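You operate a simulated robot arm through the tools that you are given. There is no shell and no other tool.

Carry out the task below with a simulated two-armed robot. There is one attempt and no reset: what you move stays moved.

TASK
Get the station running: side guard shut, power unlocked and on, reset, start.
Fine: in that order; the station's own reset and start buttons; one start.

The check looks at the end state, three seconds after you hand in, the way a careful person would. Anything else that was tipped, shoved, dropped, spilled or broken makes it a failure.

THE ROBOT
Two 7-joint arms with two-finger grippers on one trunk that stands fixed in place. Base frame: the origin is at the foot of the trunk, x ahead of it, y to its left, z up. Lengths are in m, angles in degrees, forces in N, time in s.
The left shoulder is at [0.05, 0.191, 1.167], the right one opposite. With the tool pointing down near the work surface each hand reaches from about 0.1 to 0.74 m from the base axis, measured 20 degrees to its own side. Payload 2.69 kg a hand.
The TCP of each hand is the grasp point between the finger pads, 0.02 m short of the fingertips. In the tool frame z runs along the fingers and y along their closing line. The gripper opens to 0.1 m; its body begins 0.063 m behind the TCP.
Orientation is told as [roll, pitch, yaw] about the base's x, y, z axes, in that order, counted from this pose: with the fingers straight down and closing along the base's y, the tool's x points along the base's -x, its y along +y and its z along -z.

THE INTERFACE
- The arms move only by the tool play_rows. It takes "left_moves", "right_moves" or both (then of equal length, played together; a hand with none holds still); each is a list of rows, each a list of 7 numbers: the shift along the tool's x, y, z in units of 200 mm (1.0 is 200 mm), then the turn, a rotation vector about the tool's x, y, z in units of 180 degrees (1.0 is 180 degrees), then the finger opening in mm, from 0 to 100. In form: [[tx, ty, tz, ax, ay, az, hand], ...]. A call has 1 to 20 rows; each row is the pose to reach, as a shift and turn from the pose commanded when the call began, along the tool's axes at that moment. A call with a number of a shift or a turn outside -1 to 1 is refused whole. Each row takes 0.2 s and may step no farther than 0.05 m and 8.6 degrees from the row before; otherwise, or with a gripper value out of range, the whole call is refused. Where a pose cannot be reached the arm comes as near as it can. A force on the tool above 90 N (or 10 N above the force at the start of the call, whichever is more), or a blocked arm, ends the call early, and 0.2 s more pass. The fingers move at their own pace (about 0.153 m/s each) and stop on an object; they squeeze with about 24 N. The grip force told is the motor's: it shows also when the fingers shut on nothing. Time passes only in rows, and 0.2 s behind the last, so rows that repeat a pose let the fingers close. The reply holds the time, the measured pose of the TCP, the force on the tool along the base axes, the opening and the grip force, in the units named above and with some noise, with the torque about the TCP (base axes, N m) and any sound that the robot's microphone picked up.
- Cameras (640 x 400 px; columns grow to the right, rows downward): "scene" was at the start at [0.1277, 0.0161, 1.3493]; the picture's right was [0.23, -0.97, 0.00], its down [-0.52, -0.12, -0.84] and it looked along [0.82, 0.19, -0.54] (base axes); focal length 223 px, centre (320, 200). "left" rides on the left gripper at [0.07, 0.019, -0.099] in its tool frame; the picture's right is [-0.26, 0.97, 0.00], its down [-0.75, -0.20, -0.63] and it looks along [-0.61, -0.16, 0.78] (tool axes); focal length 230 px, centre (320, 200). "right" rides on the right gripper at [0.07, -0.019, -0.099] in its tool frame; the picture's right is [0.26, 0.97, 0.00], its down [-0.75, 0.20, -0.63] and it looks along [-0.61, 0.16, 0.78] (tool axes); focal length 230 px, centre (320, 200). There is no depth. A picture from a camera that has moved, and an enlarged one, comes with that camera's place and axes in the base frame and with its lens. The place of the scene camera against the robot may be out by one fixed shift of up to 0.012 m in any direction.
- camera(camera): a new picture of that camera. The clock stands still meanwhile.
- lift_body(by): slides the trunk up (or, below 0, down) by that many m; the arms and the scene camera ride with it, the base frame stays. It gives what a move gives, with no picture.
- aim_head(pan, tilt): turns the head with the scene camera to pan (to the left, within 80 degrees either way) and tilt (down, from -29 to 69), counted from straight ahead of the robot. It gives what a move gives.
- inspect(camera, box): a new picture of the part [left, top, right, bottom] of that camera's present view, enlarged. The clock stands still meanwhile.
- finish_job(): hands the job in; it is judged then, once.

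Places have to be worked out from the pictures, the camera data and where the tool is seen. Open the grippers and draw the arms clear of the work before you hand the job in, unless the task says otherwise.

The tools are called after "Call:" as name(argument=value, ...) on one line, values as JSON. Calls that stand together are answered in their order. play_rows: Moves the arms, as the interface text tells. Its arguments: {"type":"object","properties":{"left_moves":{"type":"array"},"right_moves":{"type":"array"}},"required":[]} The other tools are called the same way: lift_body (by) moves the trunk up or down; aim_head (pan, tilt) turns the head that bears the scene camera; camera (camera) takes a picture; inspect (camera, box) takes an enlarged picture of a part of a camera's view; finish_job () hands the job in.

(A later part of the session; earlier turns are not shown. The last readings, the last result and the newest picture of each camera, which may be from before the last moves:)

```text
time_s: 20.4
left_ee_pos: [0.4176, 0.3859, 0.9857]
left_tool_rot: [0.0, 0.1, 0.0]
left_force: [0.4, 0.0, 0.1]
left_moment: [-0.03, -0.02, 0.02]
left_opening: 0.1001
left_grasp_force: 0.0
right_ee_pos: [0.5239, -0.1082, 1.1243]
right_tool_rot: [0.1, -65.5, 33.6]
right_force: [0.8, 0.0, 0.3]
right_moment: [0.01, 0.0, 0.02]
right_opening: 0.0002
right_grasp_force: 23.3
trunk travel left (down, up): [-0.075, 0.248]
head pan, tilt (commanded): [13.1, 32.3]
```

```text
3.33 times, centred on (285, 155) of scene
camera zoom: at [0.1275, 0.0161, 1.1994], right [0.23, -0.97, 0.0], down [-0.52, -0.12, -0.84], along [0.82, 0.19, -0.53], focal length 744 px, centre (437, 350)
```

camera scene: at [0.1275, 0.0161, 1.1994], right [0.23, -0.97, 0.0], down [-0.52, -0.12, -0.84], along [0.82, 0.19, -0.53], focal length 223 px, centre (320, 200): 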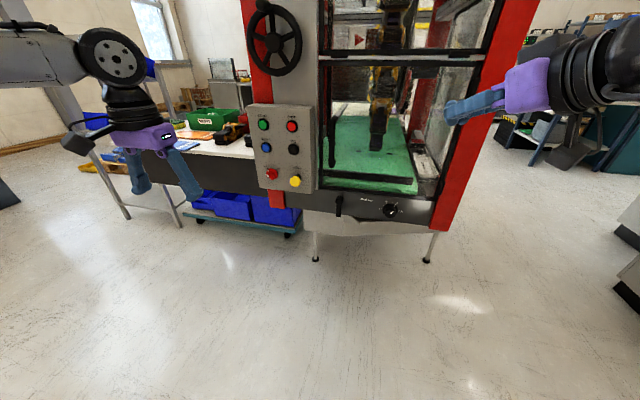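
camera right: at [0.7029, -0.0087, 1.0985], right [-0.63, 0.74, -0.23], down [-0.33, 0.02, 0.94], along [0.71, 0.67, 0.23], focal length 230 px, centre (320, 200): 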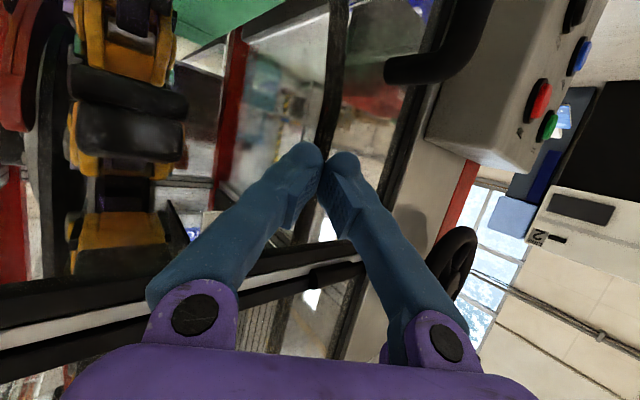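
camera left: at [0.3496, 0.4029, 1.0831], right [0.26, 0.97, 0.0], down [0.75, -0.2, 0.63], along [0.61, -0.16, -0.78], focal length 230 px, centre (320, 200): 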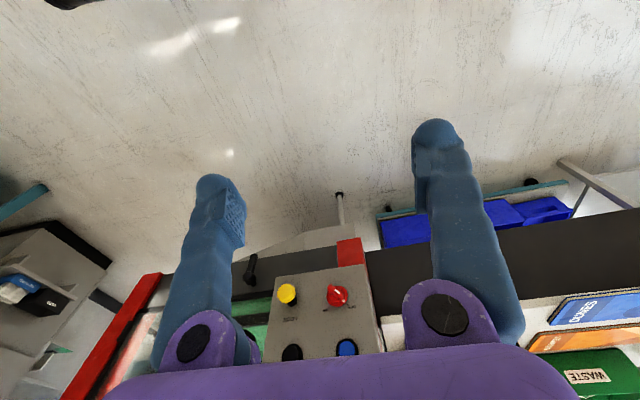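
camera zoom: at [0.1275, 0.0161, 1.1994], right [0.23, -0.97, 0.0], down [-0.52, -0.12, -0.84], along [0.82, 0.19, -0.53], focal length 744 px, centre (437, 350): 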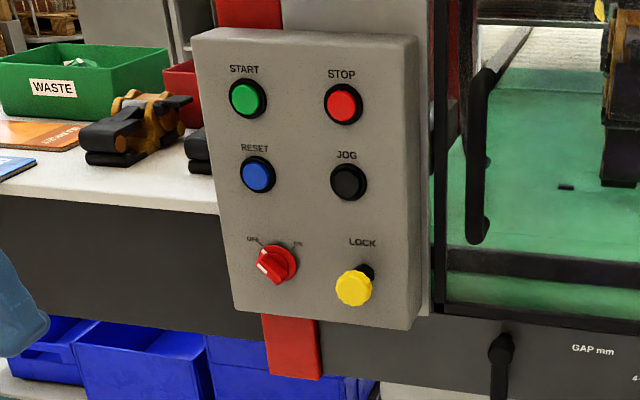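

Refined positions: LOCK knob front centre (0.716, 0.241, 0.866), about 34 mm across, and selector centre about (0.75, 0.33, 0.865). I'll bring the left hand to a forward-pointing pre-grasp about 10 cm in front of the knob.

Call:
play_rows(left_moves=[[-0.0758, -0.0604, 0.05, 0, -0.0417, 0, 60], [-0.1517, -0.1208, 0.1, 0, -0.0833, 0, 60], [-0.2275, -0.1813, 0.15, 0, -0.125, 0, 60], [-0.3033, -0.2417, 0.2, 0, -0.1667, 0, 60], [-0.3792, -0.3021, 0.25, 0, -0.2083, 0, 60], [-0.455, -0.3625, 0.3, 0, -0.25, 0, 60], [-0.5308, -0.4229, 0.35, 0, -0.2917, 0, 60], [-0.6067, -0.4833, 0.4, 0, -0.3333, 0, 60], [-0.6825, -0.5438, 0.45, 0, -0.375, 0, 60], [-0.7583, -0.6042, 0.5, 0, -0.4167, 0, 60], [-0.8342, -0.6646, 0.55, 0, -0.4583, 0, 60], [-0.91, -0.725, 0.6, 0, -0.5, 0, 60]])

Call:
camera(camera="scene")

Call:
camera(camera="left")

```text
time_s: 22.9
left_ee_pos: [0.6027, 0.2418, 0.8693]
left_tool_rot: [-155.7, -89.8, 155.7]
left_force: [0.2, -0.3, 0.2]
left_moment: [-0.03, -0.01, -0.03]
left_opening: 0.06
left_grasp_force: 0.0
left hand out of reach, approached as far as the arm can: row 12
right_ee_pos: [0.524, -0.1088, 1.1231]
right_tool_rot: [0.0, -65.4, 33.5]
right_force: [-0.1, -0.6, 0.4]
right_moment: [0.04, 0.01, 0.01]
right_opening: 0.0
right_grasp_force: 24.3
trunk travel left (down, up): [-0.075, 0.248]
head pan, tilt (commanded): [13.1, 32.3]
```

```text
taken
camera scene: at [0.1277, 0.0162, 1.1993], right [0.23, -0.97, 0.0], down [-0.52, -0.12, -0.84], along [0.82, 0.19, -0.54], focal length 223 px, centre (320, 200)
```

scene: 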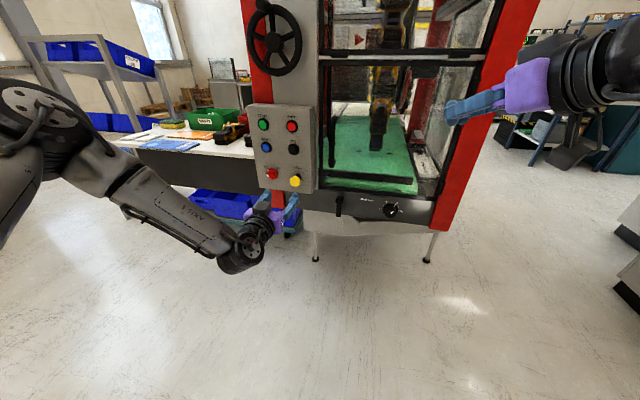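

```text
taken
camera left: at [0.504, 0.2602, 0.7977], right [0.0, 0.97, 0.26], down [-0.63, -0.2, 0.75], along [0.78, -0.16, 0.61], focal length 230 px, centre (320, 200)
```

left: 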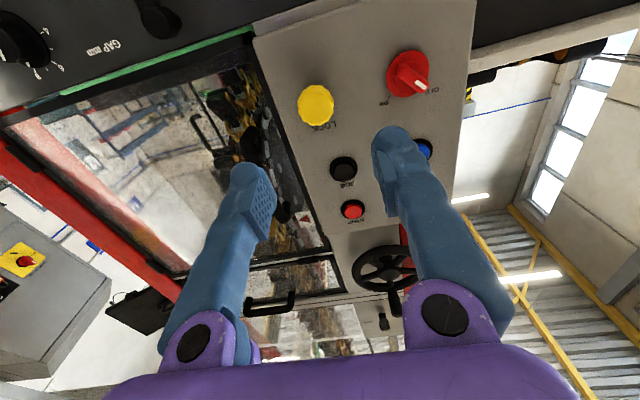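

The left hand is level and facing the panel at (0.603, 0.242, 0.869). I'll zoom its camera to check alignment with the knob.

Call:
inspect(camera="left", box=[280, 30, 460, 150])

Call:
inspect(camera="scene", box=[230, 95, 330, 260])

```text
3.33 times, centred on (370, 90) of left
camera zoom: at [0.504, 0.2602, 0.7977], right [0.0, 0.97, 0.26], down [-0.63, -0.2, 0.75], along [0.78, -0.16, 0.61], focal length 767 px, centre (153, 567)
```

zoom: 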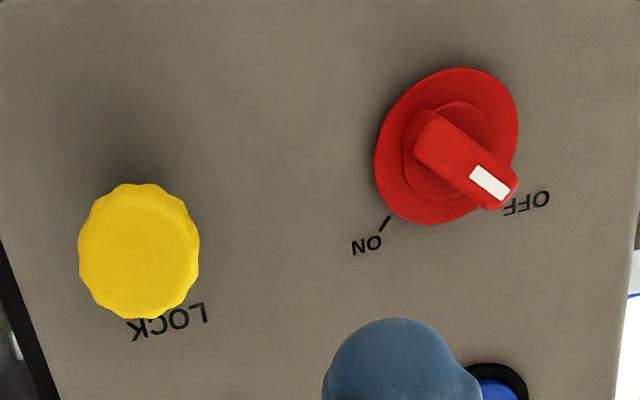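

```text
2.42 times, centred on (280, 178) of scene
camera zoom: at [0.1277, 0.0162, 1.1993], right [0.23, -0.97, 0.0], down [-0.52, -0.12, -0.84], along [0.82, 0.19, -0.54], focal length 541 px, centre (417, 254)
```

zoom: 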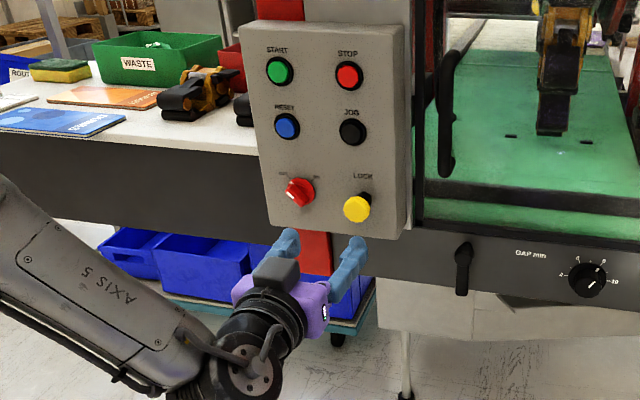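

Combining the three views gives the knob front at (0.723, 0.239, 0.860) and the panel face at about x=0.754. I'll advance straight in with the fingers 60 mm open, so the pads straddle the knob at x≈0.727.

Call:
play_rows(left_moves=[[0.045, -0.015, 0.1, 0, 0, 0, 60], [0.045, -0.015, 0.2, 0, 0, 0, 60], [0.045, -0.015, 0.3, 0, 0, 0, 60], [0.045, -0.015, 0.4, 0, 0, 0, 60], [0.045, -0.015, 0.48, 0, 0, 0, 60], [0.045, -0.015, 0.55, 0, 0, 0, 60], [0.045, -0.015, 0.61, 0, 0, 0, 60]])

Call:
camera(camera="left")

Call:
inspect(camera="scene", box=[230, 95, 330, 260])

```text
time_s: 24.6
left_ee_pos: [0.6881, 0.2692, 0.8945]
left_tool_rot: [6.5, -90.1, -6.5]
left_force: [1.0, 0.3, 0.1]
left_moment: [-0.01, -0.01, 0.0]
left_opening: 0.0598
left_grasp_force: 0.0
left hand out of reach, approached as far as the arm can: row 1, 2, 3, 4, 5, 6, 7
right_ee_pos: [0.5241, -0.1083, 1.1249]
right_tool_rot: [0.2, -65.5, 33.6]
right_force: [-0.1, 0.7, -0.6]
right_moment: [0.01, 0.02, 0.0]
right_opening: 0.0
right_grasp_force: 24.2
trunk travel left (down, up): [-0.075, 0.248]
head pan, tilt (commanded): [13.1, 32.3]
```

```text
taken
camera left: at [0.5893, 0.2862, 0.8246], right [0.0, 0.97, 0.26], down [-0.63, -0.2, 0.75], along [0.78, -0.16, 0.61], focal length 230 px, centre (320, 200)
```

left: 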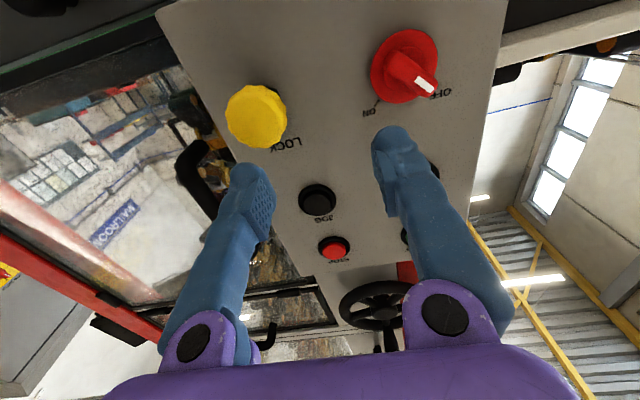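

```text
2.42 times, centred on (280, 178) of scene
camera zoom: at [0.1276, 0.0161, 1.1993], right [0.23, -0.97, 0.0], down [-0.52, -0.12, -0.84], along [0.82, 0.19, -0.54], focal length 541 px, centre (417, 254)
```

zoom: 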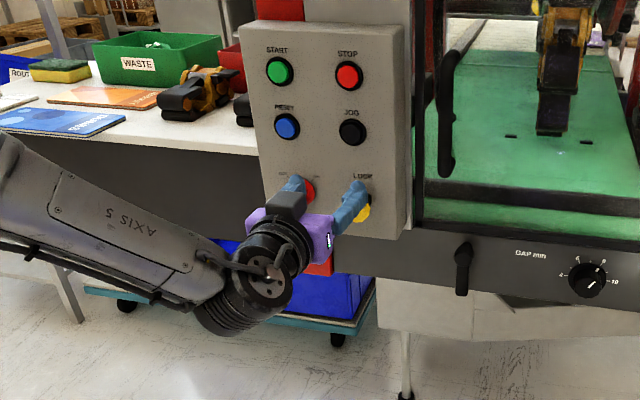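

The hand stopped at (0.688, 0.269, 0.895), drifting up and left of target, which suggests a wrist limit when the target is low relative to the shoulder. I'll back off 8 cm and lower the trunk by the remaining 7 cm.

Call:
play_rows(left_moves=[[0, 0, -0.2, 0, 0, 0, 60], [0, 0, -0.4, 0, 0, 0, 60]])

Call:
lift_body(by=-0.07)

Call:
camera(camera="scene")

```text
time_s: 25.1
left_ee_pos: [0.6066, 0.2668, 0.8956]
left_tool_rot: [171.9, -89.9, -171.8]
left_force: [-0.2, 0.0, 0.7]
left_moment: [0.04, 0.05, 0.0]
left_opening: 0.0602
left_grasp_force: 0.1
right_ee_pos: [0.5251, -0.1077, 1.1237]
right_tool_rot: [0.1, -65.5, 33.5]
right_force: [0.4, 0.9, -0.1]
right_moment: [-0.02, 0.0, -0.02]
right_opening: 0.0
right_grasp_force: 24.1
trunk travel left (down, up): [-0.075, 0.248]
head pan, tilt (commanded): [13.1, 32.3]
```

```text
time_s: 26.2
left_ee_pos: [0.6066, 0.2672, 0.8241]
left_tool_rot: [178.4, -90.0, -178.3]
left_force: [0.4, 0.3, -0.2]
left_moment: [-0.01, 0.0, 0.0]
left_opening: 0.06
left_grasp_force: 0.1
right_ee_pos: [0.5238, -0.1069, 1.0539]
right_tool_rot: [0.2, -65.4, 33.6]
right_force: [-0.3, 0.2, -0.1]
right_moment: [-0.01, -0.03, 0.0]
right_opening: 0.0
right_grasp_force: 23.9
trunk travel left (down, up): [-0.005, 0.318]
head pan, tilt (commanded): [13.1, 32.3]
```

```text
taken
camera scene: at [0.1275, 0.0161, 1.1294], right [0.23, -0.97, 0.0], down [-0.52, -0.12, -0.84], along [0.82, 0.19, -0.53], focal length 223 px, centre (320, 200)
```

scene: 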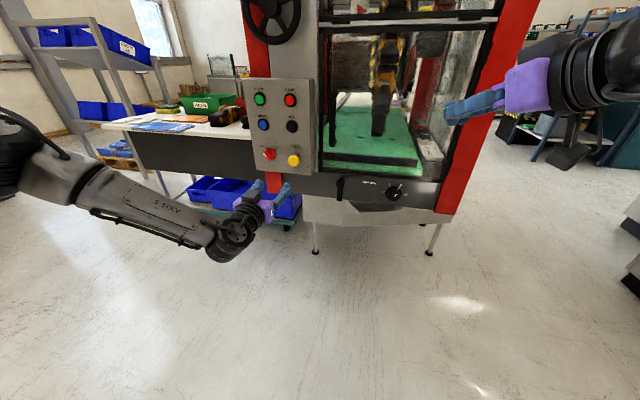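

The trunk is now at its lowest. I'll move the left hand to (0.62, 0.239, 0.860), in line with the knob, and check that it gets there.

Call:
play_rows(left_moves=[[-0.06, -0.047, 0.02, 0, 0, 0, 60], [-0.12, -0.094, 0.04, 0, 0, 0, 60], [-0.18, -0.14, 0.07, 0, 0, 0, 60]])

Call:
inspect(camera="left", box=[260, 30, 460, 150])

```text
time_s: 27.0
left_ee_pos: [0.6227, 0.2386, 0.8593]
left_tool_rot: [104.9, -90.0, -104.9]
left_force: [1.0, -0.2, 0.5]
left_moment: [0.01, 0.04, 0.0]
left_opening: 0.06
left_grasp_force: 0.2
right_ee_pos: [0.5223, -0.1073, 1.0528]
right_tool_rot: [0.1, -65.5, 33.6]
right_force: [1.0, 0.4, 0.1]
right_moment: [0.0, 0.03, 0.01]
right_opening: 0.0002
right_grasp_force: 23.5
trunk travel left (down, up): [-0.005, 0.318]
head pan, tilt (commanded): [13.1, 32.3]
```

```text
3.20 times, centred on (360, 90) of left
camera zoom: at [0.524, 0.2568, 0.7893], right [0.0, 0.97, 0.26], down [-0.63, -0.2, 0.75], along [0.78, -0.16, 0.61], focal length 736 px, centre (192, 552)
```

zoom: 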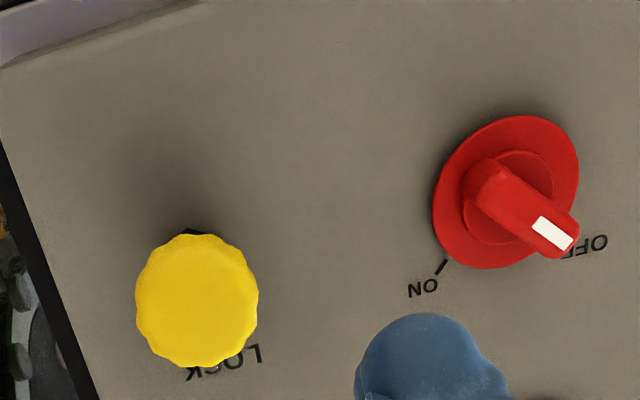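

The hand is aligned to within about 1 mm of the knob axis and within reach. I'll advance so the pads straddle the knob.

Call:
play_rows(left_moves=[[-0.005, 0, 0.1, 0, 0, 0, 60], [-0.005, 0, 0.2, 0, 0, 0, 60], [-0.005, 0, 0.3, 0, 0, 0, 60], [-0.005, 0, 0.38, 0, 0, 0, 60], [-0.005, 0, 0.45, 0, 0, 0, 60], [-0.005, 0, 0.51, 0, 0, 0, 60]])

Call:
camera(camera="left")

Call:
inspect(camera="scene", box=[235, 70, 335, 220])

```text
time_s: 28.4
left_ee_pos: [0.7157, 0.2464, 0.8696]
left_tool_rot: [4.4, -90.1, -4.6]
left_force: [-0.3, 0.1, -0.7]
left_moment: [0.0, 0.0, 0.04]
left_opening: 0.0601
left_grasp_force: 0.1
left hand out of reach, approached as far as the arm can: row 5, 6
right_ee_pos: [0.5245, -0.1073, 1.0547]
right_tool_rot: [0.1, -65.5, 33.7]
right_force: [0.4, -0.7, -0.6]
right_moment: [0.0, 0.05, -0.02]
right_opening: 0.0002
right_grasp_force: 24.2
trunk travel left (down, up): [-0.005, 0.318]
head pan, tilt (commanded): [13.1, 32.3]
```

```text
taken
camera left: at [0.6169, 0.2644, 0.7989], right [0.0, 0.97, 0.26], down [-0.63, -0.2, 0.75], along [0.78, -0.16, 0.61], focal length 230 px, centre (320, 200)
```

left: 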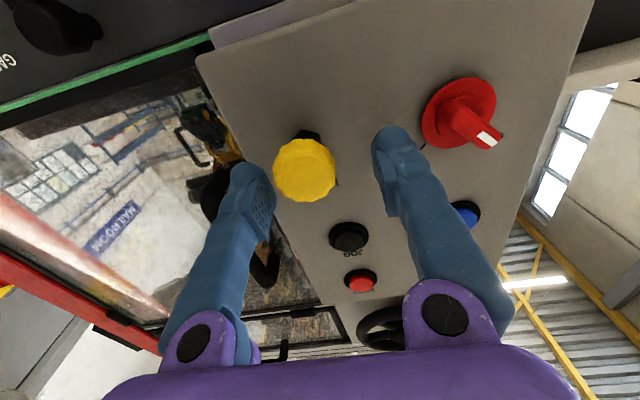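

```text
2.67 times, centred on (285, 145) of scene
camera zoom: at [0.1277, 0.0161, 1.1293], right [0.23, -0.97, 0.0], down [-0.52, -0.12, -0.84], along [0.82, 0.19, -0.54], focal length 595 px, centre (413, 347)
```

zoom: 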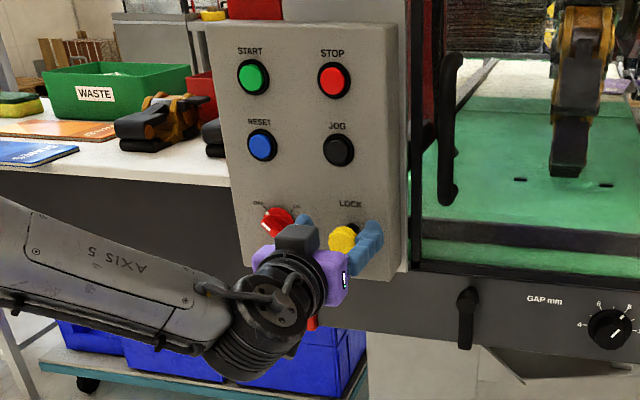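

The hand stopped at (0.716, 0.246, 0.870), with the fingers already straddling the knob but near the wrist limit. I'll tip the fingers 15° down to free the wrist, then move to (0.727, 0.239, 0.863).

Call:
play_rows(left_moves=[[0, -0.035, -0.05, 0, 0, 0, 60], [0, -0.035, -0.05, 0, 0.042, 0, 60], [0, -0.035, -0.05, 0, 0.083, 0, 60], [0.03, -0.035, 0, 0, 0.083, 0, 60], [0.035, -0.035, 0.055, 0, 0.083, 0, 60]])

Call:
camera(camera="left")

Call:
inspect(camera="scene", box=[235, 70, 335, 220])

```text
time_s: 29.6
left_ee_pos: [0.7243, 0.2396, 0.863]
left_tool_rot: [0.0, -75.0, 0.1]
left_force: [-0.1, -0.5, 0.4]
left_moment: [0.0, -0.01, 0.0]
left_opening: 0.0603
left_grasp_force: 0.0
right_ee_pos: [0.5241, -0.108, 1.0545]
right_tool_rot: [0.1, -65.4, 33.6]
right_force: [-1.0, 0.5, -0.3]
right_moment: [0.01, 0.0, 0.03]
right_opening: 0.0
right_grasp_force: 23.7
trunk travel left (down, up): [-0.005, 0.318]
head pan, tilt (commanded): [13.1, 32.3]
```

```text
taken
camera left: at [0.612, 0.2578, 0.8193], right [0.07, 0.97, 0.25], down [-0.41, -0.2, 0.89], along [0.91, -0.16, 0.39], focal length 230 px, centre (320, 200)
```

left: 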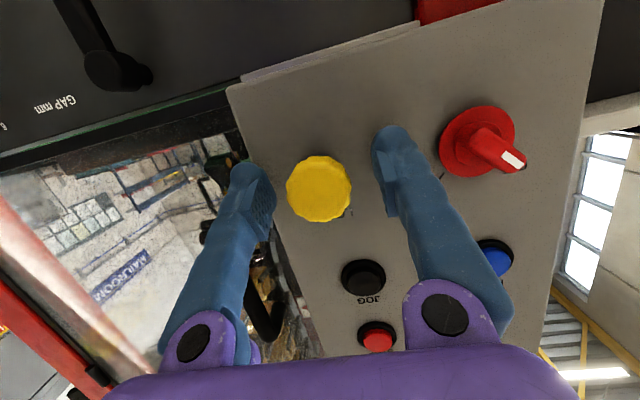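

```text
2.67 times, centred on (285, 145) of scene
camera zoom: at [0.1277, 0.0162, 1.1293], right [0.23, -0.97, 0.0], down [-0.52, -0.12, -0.84], along [0.82, 0.19, -0.54], focal length 595 px, centre (413, 347)
```

zoom: 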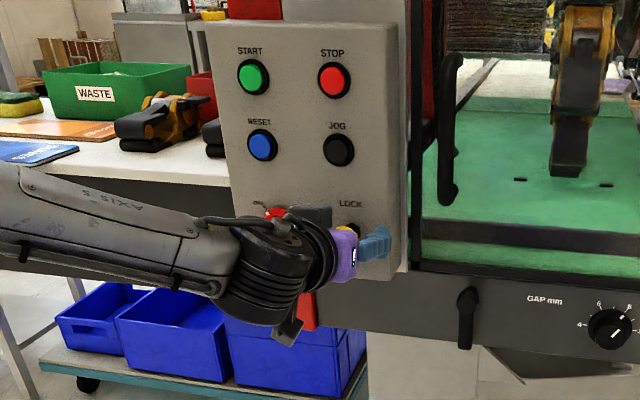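

The TCP projects to pixel (320, 189) and the knob sits at (320, 188), so it is centred. Closing the fingers on the knob.

Call:
play_rows(left_moves=[[0, 0, 0, 0, 0, 0, 40], [0, 0, 0, 0, 0, 0, 20], [0, 0, 0, 0, 0, 0, 20]])

Call:
camera(camera="left")

```text
time_s: 30.4
left_ee_pos: [0.725, 0.2404, 0.8629]
left_tool_rot: [0.0, -75.1, 0.0]
left_force: [1.6, -0.1, 0.0]
left_moment: [-0.02, 0.02, -0.01]
left_opening: 0.026
left_grasp_force: 45.2
right_ee_pos: [0.5246, -0.1079, 1.0541]
right_tool_rot: [0.1, -65.4, 33.6]
right_force: [0.6, -0.3, 0.6]
right_moment: [-0.02, -0.01, 0.0]
right_opening: 0.0001
right_grasp_force: 24.1
trunk travel left (down, up): [-0.005, 0.318]
head pan, tilt (commanded): [13.1, 32.3]
```

```text
taken
camera left: at [0.6119, 0.2576, 0.8193], right [0.07, 0.97, 0.25], down [-0.42, -0.2, 0.89], along [0.91, -0.16, 0.39], focal length 230 px, centre (320, 200)
```

left: 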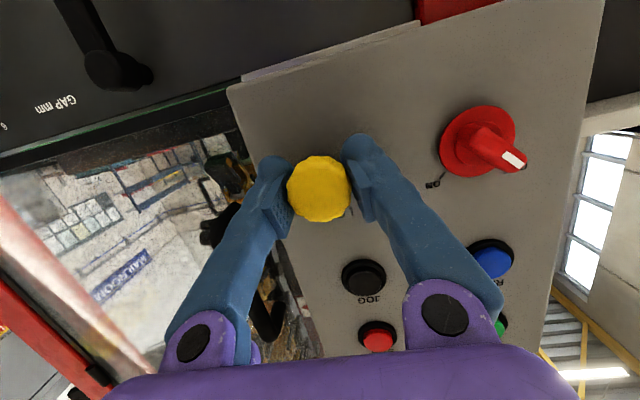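

The knob is gripped, about 26 mm wide. I'll pull it straight out (-x) in small steps and watch the force.

Call:
play_rows(left_moves=[[0.0039, 0, -0.0145, 0, 0, 0, 20], [0.0078, 0, -0.029, 0, 0, 0, 20], [0.0117, 0, -0.0435, 0, 0, 0, 20]])

Call:
camera(camera="left")

```text
time_s: 31.2
left_ee_pos: [0.7161, 0.2402, 0.8625]
left_tool_rot: [0.2, -75.1, -0.3]
left_force: [-3.0, -3.5, 1.4]
left_moment: [-0.07, -0.44, -0.02]
left_opening: 0.0264
left_grasp_force: 44.7
right_ee_pos: [0.525, -0.1076, 1.0539]
right_tool_rot: [0.1, -65.6, 33.5]
right_force: [-1.4, 0.5, -0.1]
right_moment: [-0.02, 0.03, 0.01]
right_opening: 0.0
right_grasp_force: 24.4
trunk travel left (down, up): [-0.005, 0.318]
head pan, tilt (commanded): [13.1, 32.3]
```

```text
taken
camera left: at [0.6024, 0.2578, 0.8193], right [0.07, 0.97, 0.25], down [-0.42, -0.2, 0.89], along [0.91, -0.16, 0.39], focal length 230 px, centre (320, 200)
```

left: 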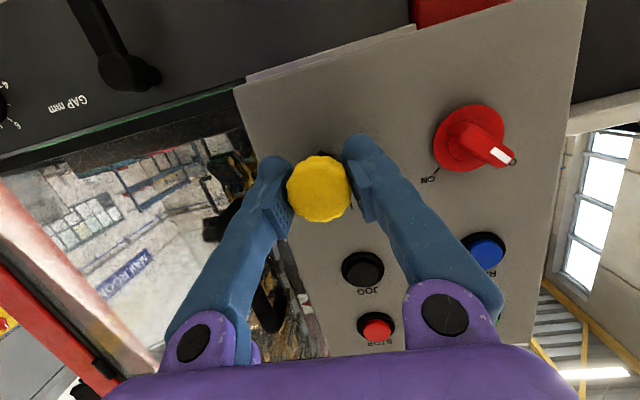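

The knob came out 9 mm with the hand at a low force. I'll keep pulling to find the end of its travel.

Call:
play_rows(left_moves=[[0.0039, 0, -0.0145, 0, 0, 0, 20], [0.0078, 0, -0.029, 0, 0, 0, 20]])

Call:
camera(camera="left")

Call:
inspect(camera="scene", box=[255, 130, 325, 200])

```text
time_s: 31.8
left_ee_pos: [0.7118, 0.24, 0.8611]
left_tool_rot: [0.1, -75.2, 0.0]
left_force: [32.6, -10.1, 1.5]
left_moment: [-0.16, 0.42, -0.16]
left_opening: 0.0264
left_grasp_force: 45.1
right_ee_pos: [0.5269, -0.1089, 1.0527]
right_tool_rot: [0.5, -65.2, 33.4]
right_force: [-0.7, 0.0, 0.3]
right_moment: [-0.01, 0.0, 0.01]
right_opening: 0.0
right_grasp_force: 24.2
trunk travel left (down, up): [-0.005, 0.318]
head pan, tilt (commanded): [13.1, 32.3]
```

```text
taken
camera left: at [0.5999, 0.2576, 0.8191], right [0.07, 0.97, 0.25], down [-0.42, -0.2, 0.89], along [0.91, -0.16, 0.39], focal length 230 px, centre (320, 200)
```

left: 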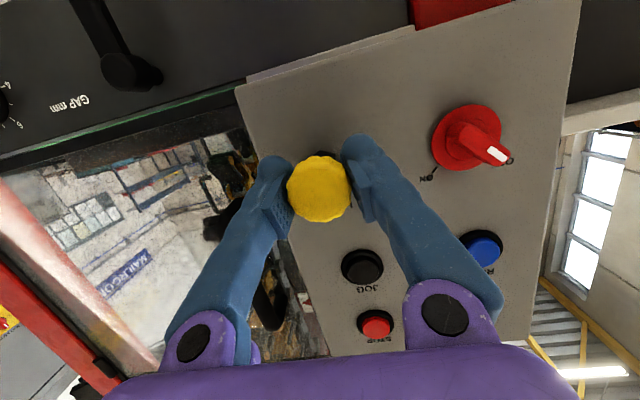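

```text
5.71 times, centred on (290, 165) of scene
camera zoom: at [0.1301, 0.0152, 1.129], right [0.23, -0.97, 0.0], down [-0.52, -0.12, -0.84], along [0.82, 0.19, -0.54], focal length 1275 px, centre (491, 400)
```

zoom: 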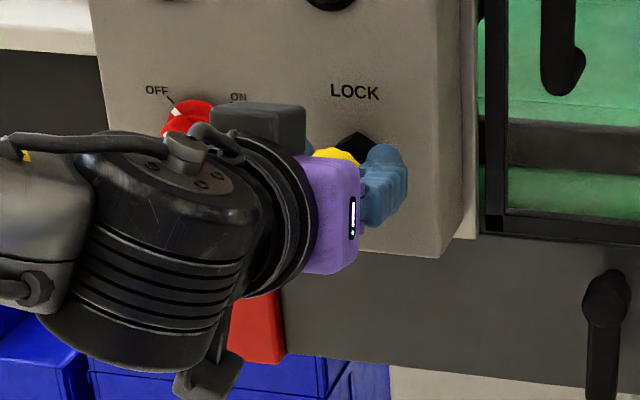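

It hit a hard stop at about 12 mm of travel, with 33 N. I'll ease off slightly, open the fingers, and see whether the knob stays out or springs back.

Call:
play_rows(left_moves=[[-0.0026, 0, 0.0097, 0, 0, 0, 20], [-0.0026, 0, 0.0097, 0, 0, 0, 30], [-0.0026, 0, 0.0097, 0, 0, 0, 60], [-0.0026, 0, 0.0097, 0, 0, 0, 60]])

Call:
camera(camera="left")

Call:
inspect(camera="left", box=[270, 130, 370, 240])

```text
time_s: 32.8
left_ee_pos: [0.7117, 0.24, 0.8631]
left_tool_rot: [0.1, -75.2, 0.2]
left_force: [0.4, 0.3, 0.1]
left_moment: [0.02, -0.01, 0.0]
left_opening: 0.0601
left_grasp_force: 0.0
right_ee_pos: [0.5252, -0.1072, 1.0543]
right_tool_rot: [0.1, -65.5, 33.6]
right_force: [0.5, -0.1, -0.1]
right_moment: [-0.02, 0.02, 0.01]
right_opening: 0.0
right_grasp_force: 23.4
trunk travel left (down, up): [-0.005, 0.318]
head pan, tilt (commanded): [13.1, 32.3]
```

```text
taken
camera left: at [0.5984, 0.258, 0.8193], right [0.06, 0.97, 0.25], down [-0.41, -0.2, 0.89], along [0.91, -0.16, 0.39], focal length 230 px, centre (320, 200)
```

left: 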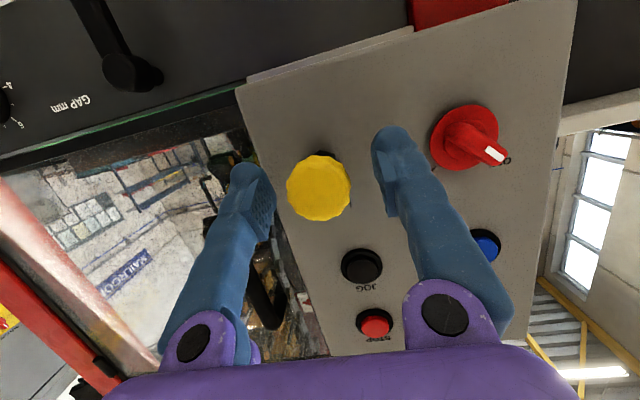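

```text
3.64 times, centred on (320, 185) of left
camera zoom: at [0.5984, 0.258, 0.8193], right [0.06, 0.97, 0.25], down [-0.41, -0.2, 0.89], along [0.91, -0.16, 0.39], focal length 837 px, centre (320, 254)
```

zoom: 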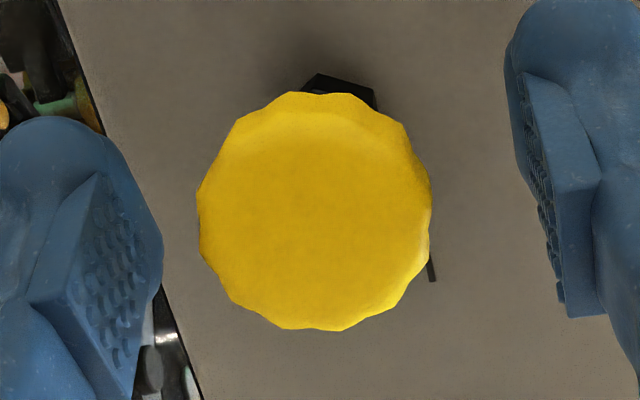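

The knob keeps its apparent size and position between the open fingers 12 mm further out, so the plunger holds itself in the pulled-out, unlocked position. I'll retreat and shift left to face the selector, centre about (0.329, 0.863) with its bar front at x≈0.726.

Call:
play_rows(left_moves=[[0.05, 0, -0.19, 0, 0, 0, 60], [0.1036, 0, -0.3864, 0, 0, 0, 60], [0.1036, 0.11, -0.3864, 0, -0.03, 0, 60], [0.1036, 0.22, -0.3864, 0, -0.06, 0, 60], [0.1036, 0.33, -0.3864, 0, -0.083, 0, 60], [0.1036, 0.445, -0.3864, 0, -0.083, 0, 60]])

Call:
camera(camera="left")

Call:
inspect(camera="scene", box=[235, 70, 335, 220])

```text
time_s: 34.2
left_ee_pos: [0.6326, 0.3278, 0.8621]
left_tool_rot: [-176.1, -90.0, 176.3]
left_force: [-0.6, 0.9, -0.2]
left_moment: [0.02, 0.01, -0.04]
left_opening: 0.0599
left_grasp_force: 0.1
right_ee_pos: [0.5249, -0.1082, 1.0539]
right_tool_rot: [0.2, -65.5, 33.6]
right_force: [0.6, -0.6, 0.0]
right_moment: [0.0, 0.0, -0.01]
right_opening: 0.0
right_grasp_force: 24.1
trunk travel left (down, up): [-0.005, 0.318]
head pan, tilt (commanded): [13.1, 32.3]
```

```text
taken
camera left: at [0.5348, 0.3453, 0.7914], right [0.0, 0.97, 0.26], down [-0.63, -0.2, 0.75], along [0.78, -0.16, 0.61], focal length 230 px, centre (320, 200)
```

left: 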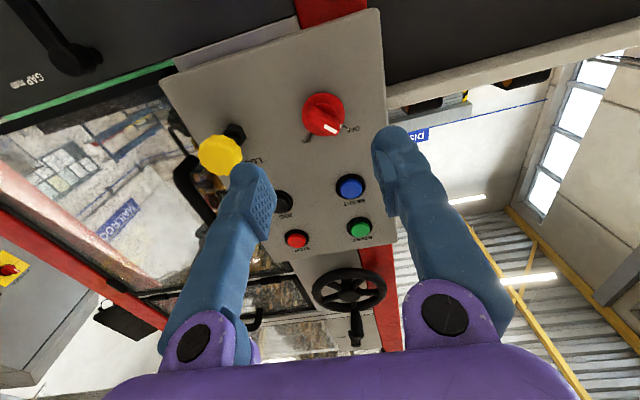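

```text
2.67 times, centred on (285, 145) of scene
camera zoom: at [0.1277, 0.0161, 1.1293], right [0.23, -0.97, 0.0], down [-0.52, -0.12, -0.84], along [0.82, 0.19, -0.54], focal length 595 px, centre (413, 347)
```

zoom: 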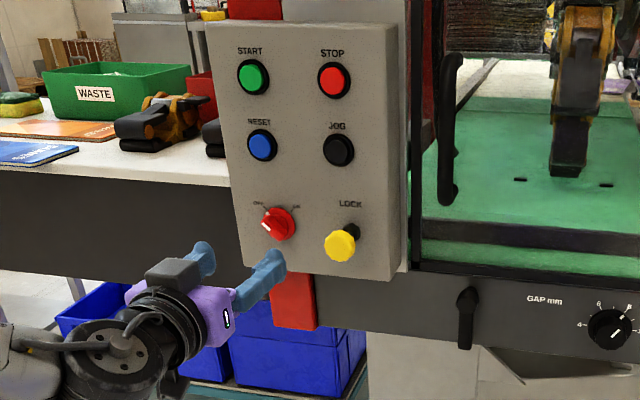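

The yellow knob now sits visibly further out. I'll zoom to confirm that and to refine the selector's centre and bar.

Call:
inspect(camera="left", box=[180, 70, 380, 195])

Call:
inspect(camera="scene", box=[260, 135, 310, 170])

```text
3.20 times, centred on (280, 132) of left
camera zoom: at [0.5348, 0.3453, 0.7914], right [0.0, 0.97, 0.26], down [-0.63, -0.2, 0.75], along [0.78, -0.16, 0.61], focal length 736 px, centre (448, 416)
```

zoom: 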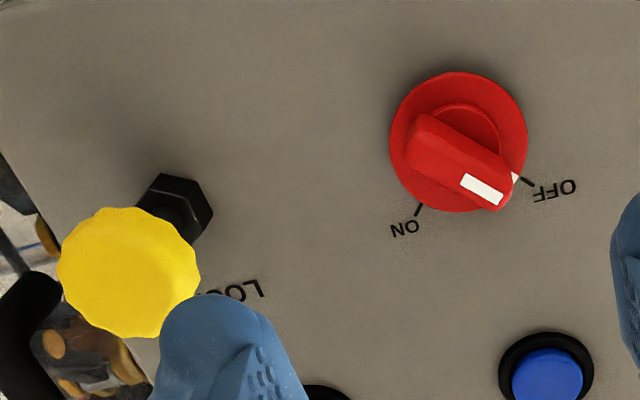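

```text
11.43 times, centred on (285, 152) of scene
camera zoom: at [0.1277, 0.0161, 1.1293], right [0.23, -0.97, 0.0], down [-0.52, -0.12, -0.84], along [0.82, 0.19, -0.54], focal length 2550 px, centre (720, 743)
```

zoom: 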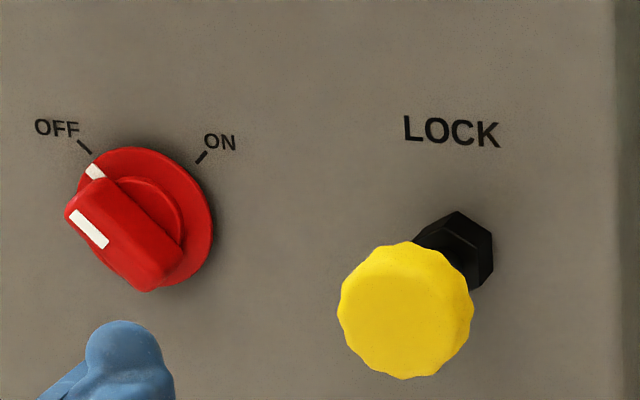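

The lock stays out. The selector centre is (y, z) ≈ (0.329, 0.8615) with its bar at 45°. I'll roll the hand -45° about its axis so the fingers close across the bar.

Call:
play_rows(left_moves=[[0, 0, 0, 0, 0, -0.0417, 50], [0, 0, 0, 0, 0, -0.0833, 50], [0, 0, 0, 0, 0, -0.125, 50], [0, 0, 0, 0, 0, -0.1667, 50], [0, 0, 0, 0, 0, -0.2083, 50], [0, 0, 0, 0, 0, -0.25, 50]])

Call:
camera(camera="left")

Call:
inspect(camera="scene", box=[235, 70, 335, 220])

```text
time_s: 35.6
left_ee_pos: [0.6325, 0.3295, 0.8612]
left_tool_rot: [-90.0, -45.0, 90.1]
left_force: [0.6, -0.1, 0.3]
left_moment: [0.01, 0.02, 0.01]
left_opening: 0.0501
left_grasp_force: 0.2
right_ee_pos: [0.5241, -0.1085, 1.0532]
right_tool_rot: [0.1, -65.5, 33.6]
right_force: [-0.1, 0.1, -0.2]
right_moment: [0.01, 0.07, -0.02]
right_opening: 0.0
right_grasp_force: 23.6
trunk travel left (down, up): [-0.005, 0.318]
head pan, tilt (commanded): [13.1, 32.3]
```

```text
taken
camera left: at [0.5338, 0.2922, 0.7988], right [0.0, 0.86, -0.5], down [-0.63, 0.39, 0.67], along [0.78, 0.32, 0.54], focal length 230 px, centre (320, 200)
```

left: 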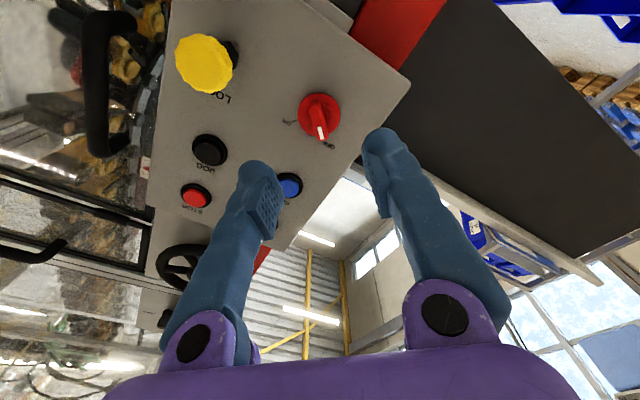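

```text
2.67 times, centred on (285, 145) of scene
camera zoom: at [0.1277, 0.0161, 1.1293], right [0.23, -0.97, 0.0], down [-0.52, -0.12, -0.84], along [0.82, 0.19, -0.54], focal length 595 px, centre (413, 347)
```

zoom: 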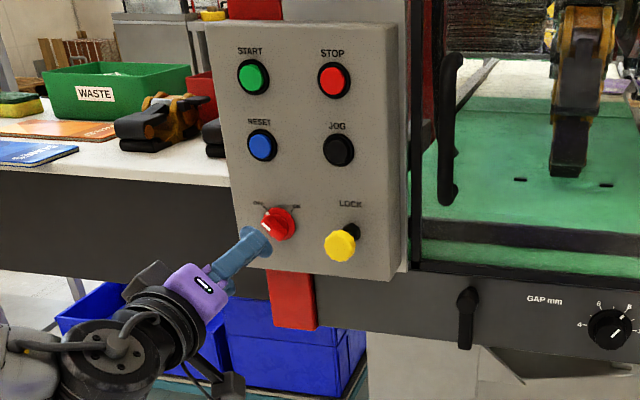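

The bar now looks vertical and centred between the fingers. I'll advance straight in to x≈0.722 to straddle it.

Call:
play_rows(left_moves=[[0, 0, 0.1, 0, 0, 0, 50], [0, 0, 0.2, 0, 0, 0, 50], [0, 0, 0.28, 0, 0, 0, 50], [0, 0, 0.35, 0, 0, 0, 50], [0, 0, 0.4, 0, 0, 0, 50], [0, 0, 0.44, 0, 0, 0, 50]])

Call:
camera(camera="left")

Call:
inspect(camera="scene", box=[235, 70, 335, 220])

```text
time_s: 37.0
left_ee_pos: [0.7044, 0.3244, 0.8853]
left_tool_rot: [-89.6, -45.2, 89.9]
left_force: [0.0, -0.1, -0.5]
left_moment: [-0.01, -0.03, 0.05]
left_opening: 0.0499
left_grasp_force: 0.0
left hand out of reach, approached as far as the arm can: row 2, 3, 4, 5, 6
right_ee_pos: [0.5251, -0.1082, 1.0541]
right_tool_rot: [0.1, -65.5, 33.6]
right_force: [-0.3, -0.2, 0.7]
right_moment: [-0.04, 0.02, -0.02]
right_opening: 0.0
right_grasp_force: 24.3
trunk travel left (down, up): [-0.005, 0.318]
head pan, tilt (commanded): [13.1, 32.3]
```

```text
taken
camera left: at [0.6053, 0.2873, 0.8221], right [-0.01, 0.87, -0.5], down [-0.63, 0.38, 0.68], along [0.78, 0.32, 0.54], focal length 230 px, centre (320, 200)
```

left: 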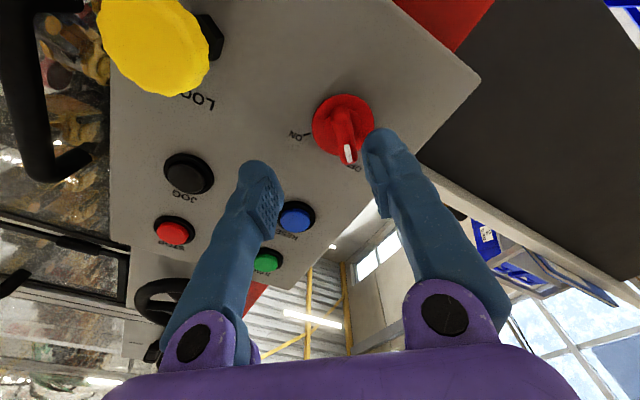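

```text
2.67 times, centred on (285, 145) of scene
camera zoom: at [0.1278, 0.0159, 1.1293], right [0.23, -0.97, 0.0], down [-0.52, -0.12, -0.84], along [0.82, 0.19, -0.54], focal length 595 px, centre (413, 347)
```

zoom: 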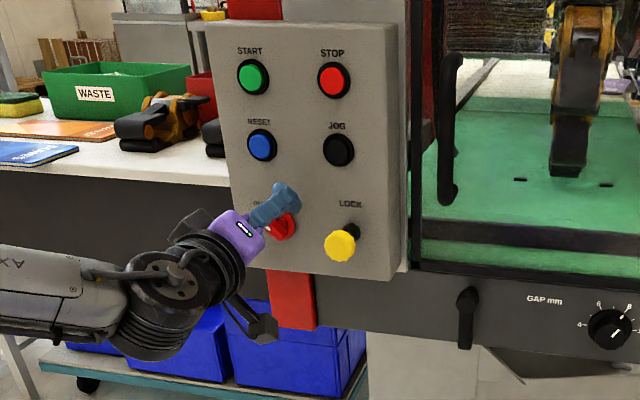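

The forward pose again hits the wrist limit: the hand reached (0.704, 0.324, 0.885), 24 mm too high. I'll back off and tilt the fingers 20° towards the tool's own x, that is down and right along the bar. That frees the wrist and keeps the closing line square to the bar.

Call:
play_rows(left_moves=[[0, 0, -0.12, 0, 0, 0, 50], [0.05, 0.1, -0.222, 0, 0, 0, 50], [0.05, 0.1, -0.222, 0, 0.037, 0, 50], [0.05, 0.1, -0.222, 0, 0.074, 0, 50], [0.05, 0.1, -0.222, 0, 0.111, 0, 50]])

Call:
camera(camera="left")

```text
time_s: 38.2
left_ee_pos: [0.6618, 0.3341, 0.8648]
left_tool_rot: [-71.1, -41.5, 62.9]
left_force: [0.1, -0.5, -0.2]
left_moment: [-0.02, 0.02, -0.01]
left_opening: 0.0503
left_grasp_force: 0.1
right_ee_pos: [0.524, -0.1083, 1.0533]
right_tool_rot: [0.1, -65.5, 33.5]
right_force: [1.0, -0.6, -0.9]
right_moment: [-0.04, 0.04, -0.02]
right_opening: 0.0001
right_grasp_force: 24.0
trunk travel left (down, up): [-0.005, 0.318]
head pan, tilt (commanded): [13.1, 32.3]
```

```text
taken
camera left: at [0.5445, 0.3241, 0.8287], right [0.09, 0.85, -0.51], down [-0.33, 0.51, 0.79], along [0.94, 0.1, 0.33], focal length 230 px, centre (320, 200)
```

left: 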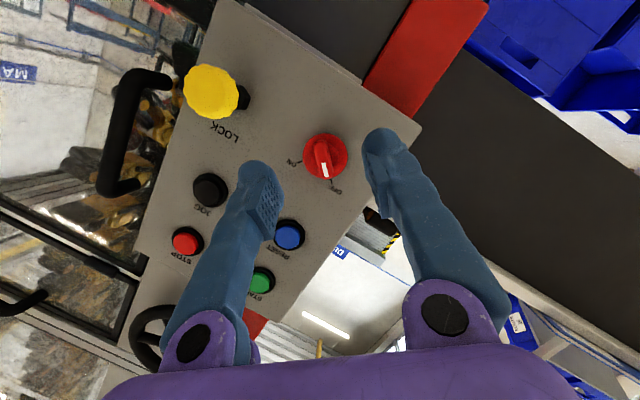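

The hand reached (0.662, 0.334, 0.865) with the tilt. I'll advance to about (0.722, 0.3315, 0.864) so the pads straddle the bar.

Call:
play_rows(left_moves=[[-0.023, -0.002, 0.072, 0, 0, 0, 50], [-0.046, -0.003, 0.144, 0, 0, 0, 50], [-0.069, -0.005, 0.215, 0, 0, 0, 50], [-0.082, -0.006, 0.255, 0, 0, 0, 50], [-0.092, -0.006, 0.287, 0, 0, 0, 50]])

Call:
camera(camera="left")

Call:
inspect(camera="scene", box=[245, 110, 325, 200])

```text
time_s: 39.4
left_ee_pos: [0.7207, 0.333, 0.8641]
left_tool_rot: [-71.1, -41.5, 62.9]
left_force: [0.8, -0.2, 0.9]
left_moment: [-0.04, -0.02, 0.0]
left_opening: 0.0501
left_grasp_force: 0.0
right_ee_pos: [0.524, -0.1079, 1.0536]
right_tool_rot: [0.1, -65.4, 33.6]
right_force: [-0.1, -0.5, 0.0]
right_moment: [0.04, -0.03, -0.01]
right_opening: 0.0002
right_grasp_force: 23.8
trunk travel left (down, up): [-0.005, 0.318]
head pan, tilt (commanded): [13.1, 32.3]
```

```text
taken
camera left: at [0.6049, 0.3222, 0.8277], right [0.09, 0.85, -0.51], down [-0.34, 0.51, 0.79], along [0.94, 0.1, 0.33], focal length 230 px, centre (320, 200)
```

left: 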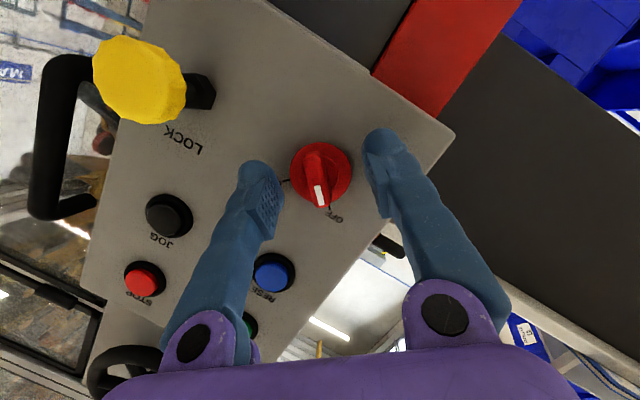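

```text
4.44 times, centred on (285, 155) of scene
camera zoom: at [0.1277, 0.0161, 1.1293], right [0.23, -0.97, 0.0], down [-0.52, -0.12, -0.84], along [0.82, 0.19, -0.54], focal length 992 px, centre (476, 400)
```

zoom: 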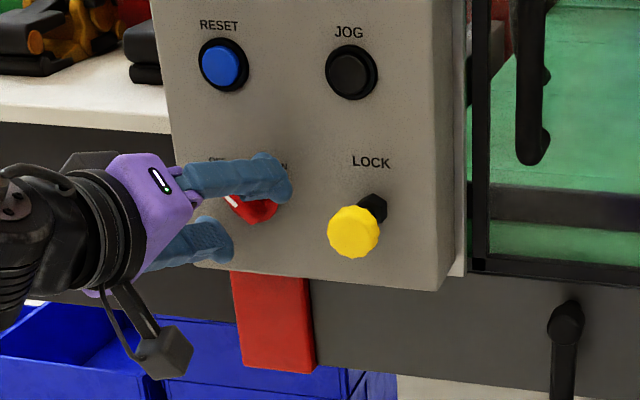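

The bar is centred at about (317, 190), right at the TCP projection. Closing on it.

Call:
play_rows(left_moves=[[0, 0, 0, 0, 0, 0, 25], [0, 0, 0, 0, 0, 0, 5], [0, 0, 0, 0, 0, 0, 5]])

Call:
camera(camera="left")

```text
time_s: 40.2
left_ee_pos: [0.7216, 0.3302, 0.8658]
left_tool_rot: [-71.2, -41.7, 62.8]
left_force: [7.5, -5.6, 5.0]
left_moment: [0.01, 0.08, -0.17]
left_opening: 0.0104
left_grasp_force: 37.6
right_ee_pos: [0.5244, -0.1092, 1.0526]
right_tool_rot: [0.2, -65.4, 33.4]
right_force: [0.5, 0.7, -0.1]
right_moment: [-0.04, 0.01, 0.02]
right_opening: 0.0
right_grasp_force: 24.4
trunk travel left (down, up): [-0.005, 0.318]
head pan, tilt (commanded): [13.1, 32.3]
```

```text
taken
camera left: at [0.6053, 0.3209, 0.829], right [0.09, 0.85, -0.51], down [-0.34, 0.51, 0.79], along [0.94, 0.1, 0.33], focal length 230 px, centre (320, 200)
```

left: 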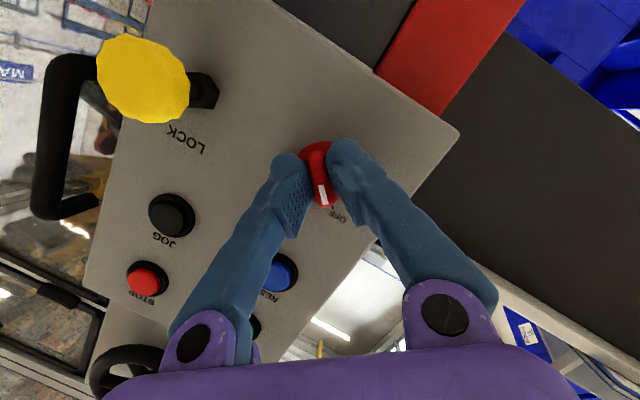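

The bar is gripped (10 mm wide), and the contact shifted the hand about 3 mm, which I'll allow for. I'll turn the hand about the base x axis, clockwise seen from the robot, first by about 49°.

Call:
play_rows(left_moves=[[0.0037, -0.016, 0.0013, 0, 0, 0, 5], [0.0045, -0.018, 0.0016, -0.0156, 0, 0.0428, 5], [0.0055, -0.021, 0.002, -0.0312, 0, 0.0857, 5], [0.0065, -0.0235, 0.0024, -0.0467, 0, 0.1285, 5], [0.0075, -0.026, 0.0028, -0.0623, 0, 0.1713, 5], [0.0088, -0.0285, 0.0032, -0.0779, 0, 0.2142, 5], [0.0105, -0.0305, 0.004, -0.0935, 0, 0.257, 5]])

Call:
camera(camera="left")

Call:
inspect(camera="scene", box=[245, 110, 325, 200])

```text
time_s: 41.8
left_ee_pos: [0.7224, 0.33, 0.8655]
left_tool_rot: [12.5, -69.6, -11.4]
left_force: [-7.8, 17.6, 1.7]
left_moment: [0.01, -0.15, 0.21]
left_opening: 0.0103
left_grasp_force: 37.0
right_ee_pos: [0.5246, -0.1056, 1.0541]
right_tool_rot: [-0.1, -65.4, 33.8]
right_force: [-0.9, 0.8, -0.3]
right_moment: [0.0, 0.02, 0.01]
right_opening: 0.0001
right_grasp_force: 24.3
trunk travel left (down, up): [-0.005, 0.318]
head pan, tilt (commanded): [13.1, 32.3]
```

```text
taken
camera left: at [0.605, 0.349, 0.8349], right [0.08, 0.95, 0.31], down [-0.33, -0.27, 0.9], along [0.94, -0.18, 0.29], focal length 230 px, centre (320, 200)
```

left: 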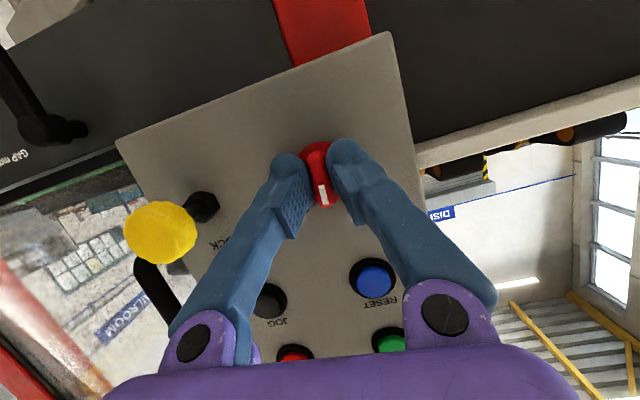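

```text
4.44 times, centred on (285, 155) of scene
camera zoom: at [0.1269, 0.0174, 1.1294], right [0.23, -0.97, 0.0], down [-0.52, -0.12, -0.85], along [0.82, 0.19, -0.53], focal length 992 px, centre (476, 400)
```

zoom: 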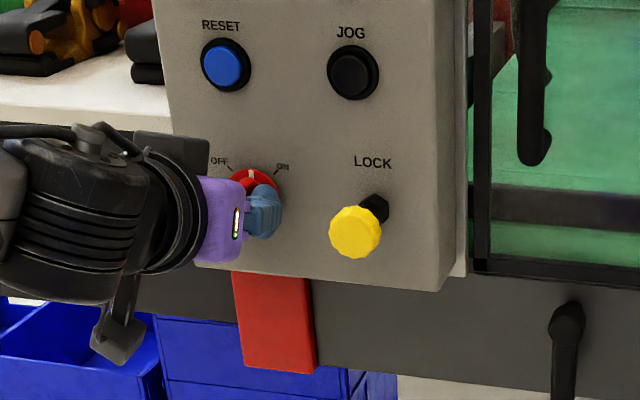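

The selector is about half way, with its mark pointing straight up. The side force suggests the true axis is nearer (0.330, 0.8616), so I'll correct for that and turn the remaining 41° to ON.

Call:
play_rows(left_moves=[[0.01, 0.012, 0.0035, -0.0156, 0, 0.0428, 5], [0.0105, 0.009, 0.0038, -0.0312, 0, 0.0857, 5], [0.011, 0.0055, 0.004, -0.0467, 0, 0.1285, 5], [0.0125, 0.003, 0.0045, -0.0623, 0, 0.1713, 5], [0.0137, 0.0005, 0.005, -0.0779, 0, 0.2142, 5]])

Call:
camera(camera="left")

Call:
inspect(camera="scene", box=[245, 110, 325, 200])

```text
time_s: 43.0
left_ee_pos: [0.7218, 0.3292, 0.8657]
left_tool_rot: [71.8, -41.4, -62.9]
left_force: [5.5, 20.7, 8.8]
left_moment: [-0.07, -0.45, -0.13]
left_opening: 0.0104
left_grasp_force: 37.6
right_ee_pos: [0.5232, -0.1071, 1.0548]
right_tool_rot: [-0.1, -65.3, 33.8]
right_force: [0.9, 0.6, -0.3]
right_moment: [0.0, -0.01, 0.01]
right_opening: 0.0
right_grasp_force: 23.6
trunk travel left (down, up): [-0.005, 0.318]
head pan, tilt (commanded): [13.1, 32.3]
```

```text
taken
camera left: at [0.6049, 0.3631, 0.8551], right [0.08, 0.51, 0.86], down [-0.33, -0.8, 0.5], along [0.94, -0.33, 0.1], focal length 230 px, centre (320, 200)
```

left: 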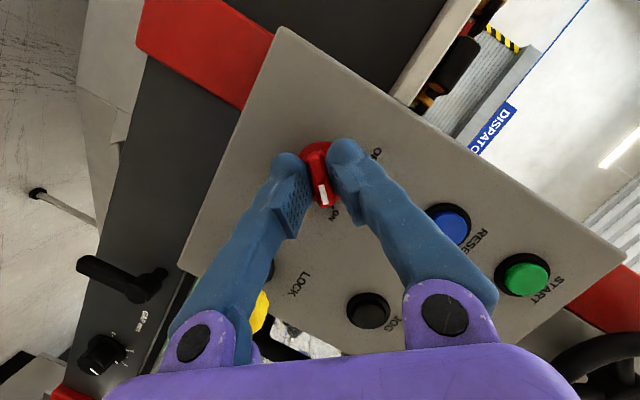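

```text
4.44 times, centred on (285, 155) of scene
camera zoom: at [0.1271, 0.0173, 1.1295], right [0.23, -0.97, 0.0], down [-0.52, -0.12, -0.84], along [0.82, 0.19, -0.53], focal length 992 px, centre (476, 400)
```

zoom: 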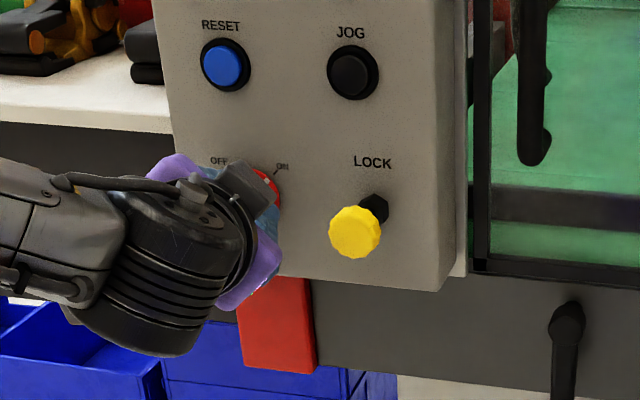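

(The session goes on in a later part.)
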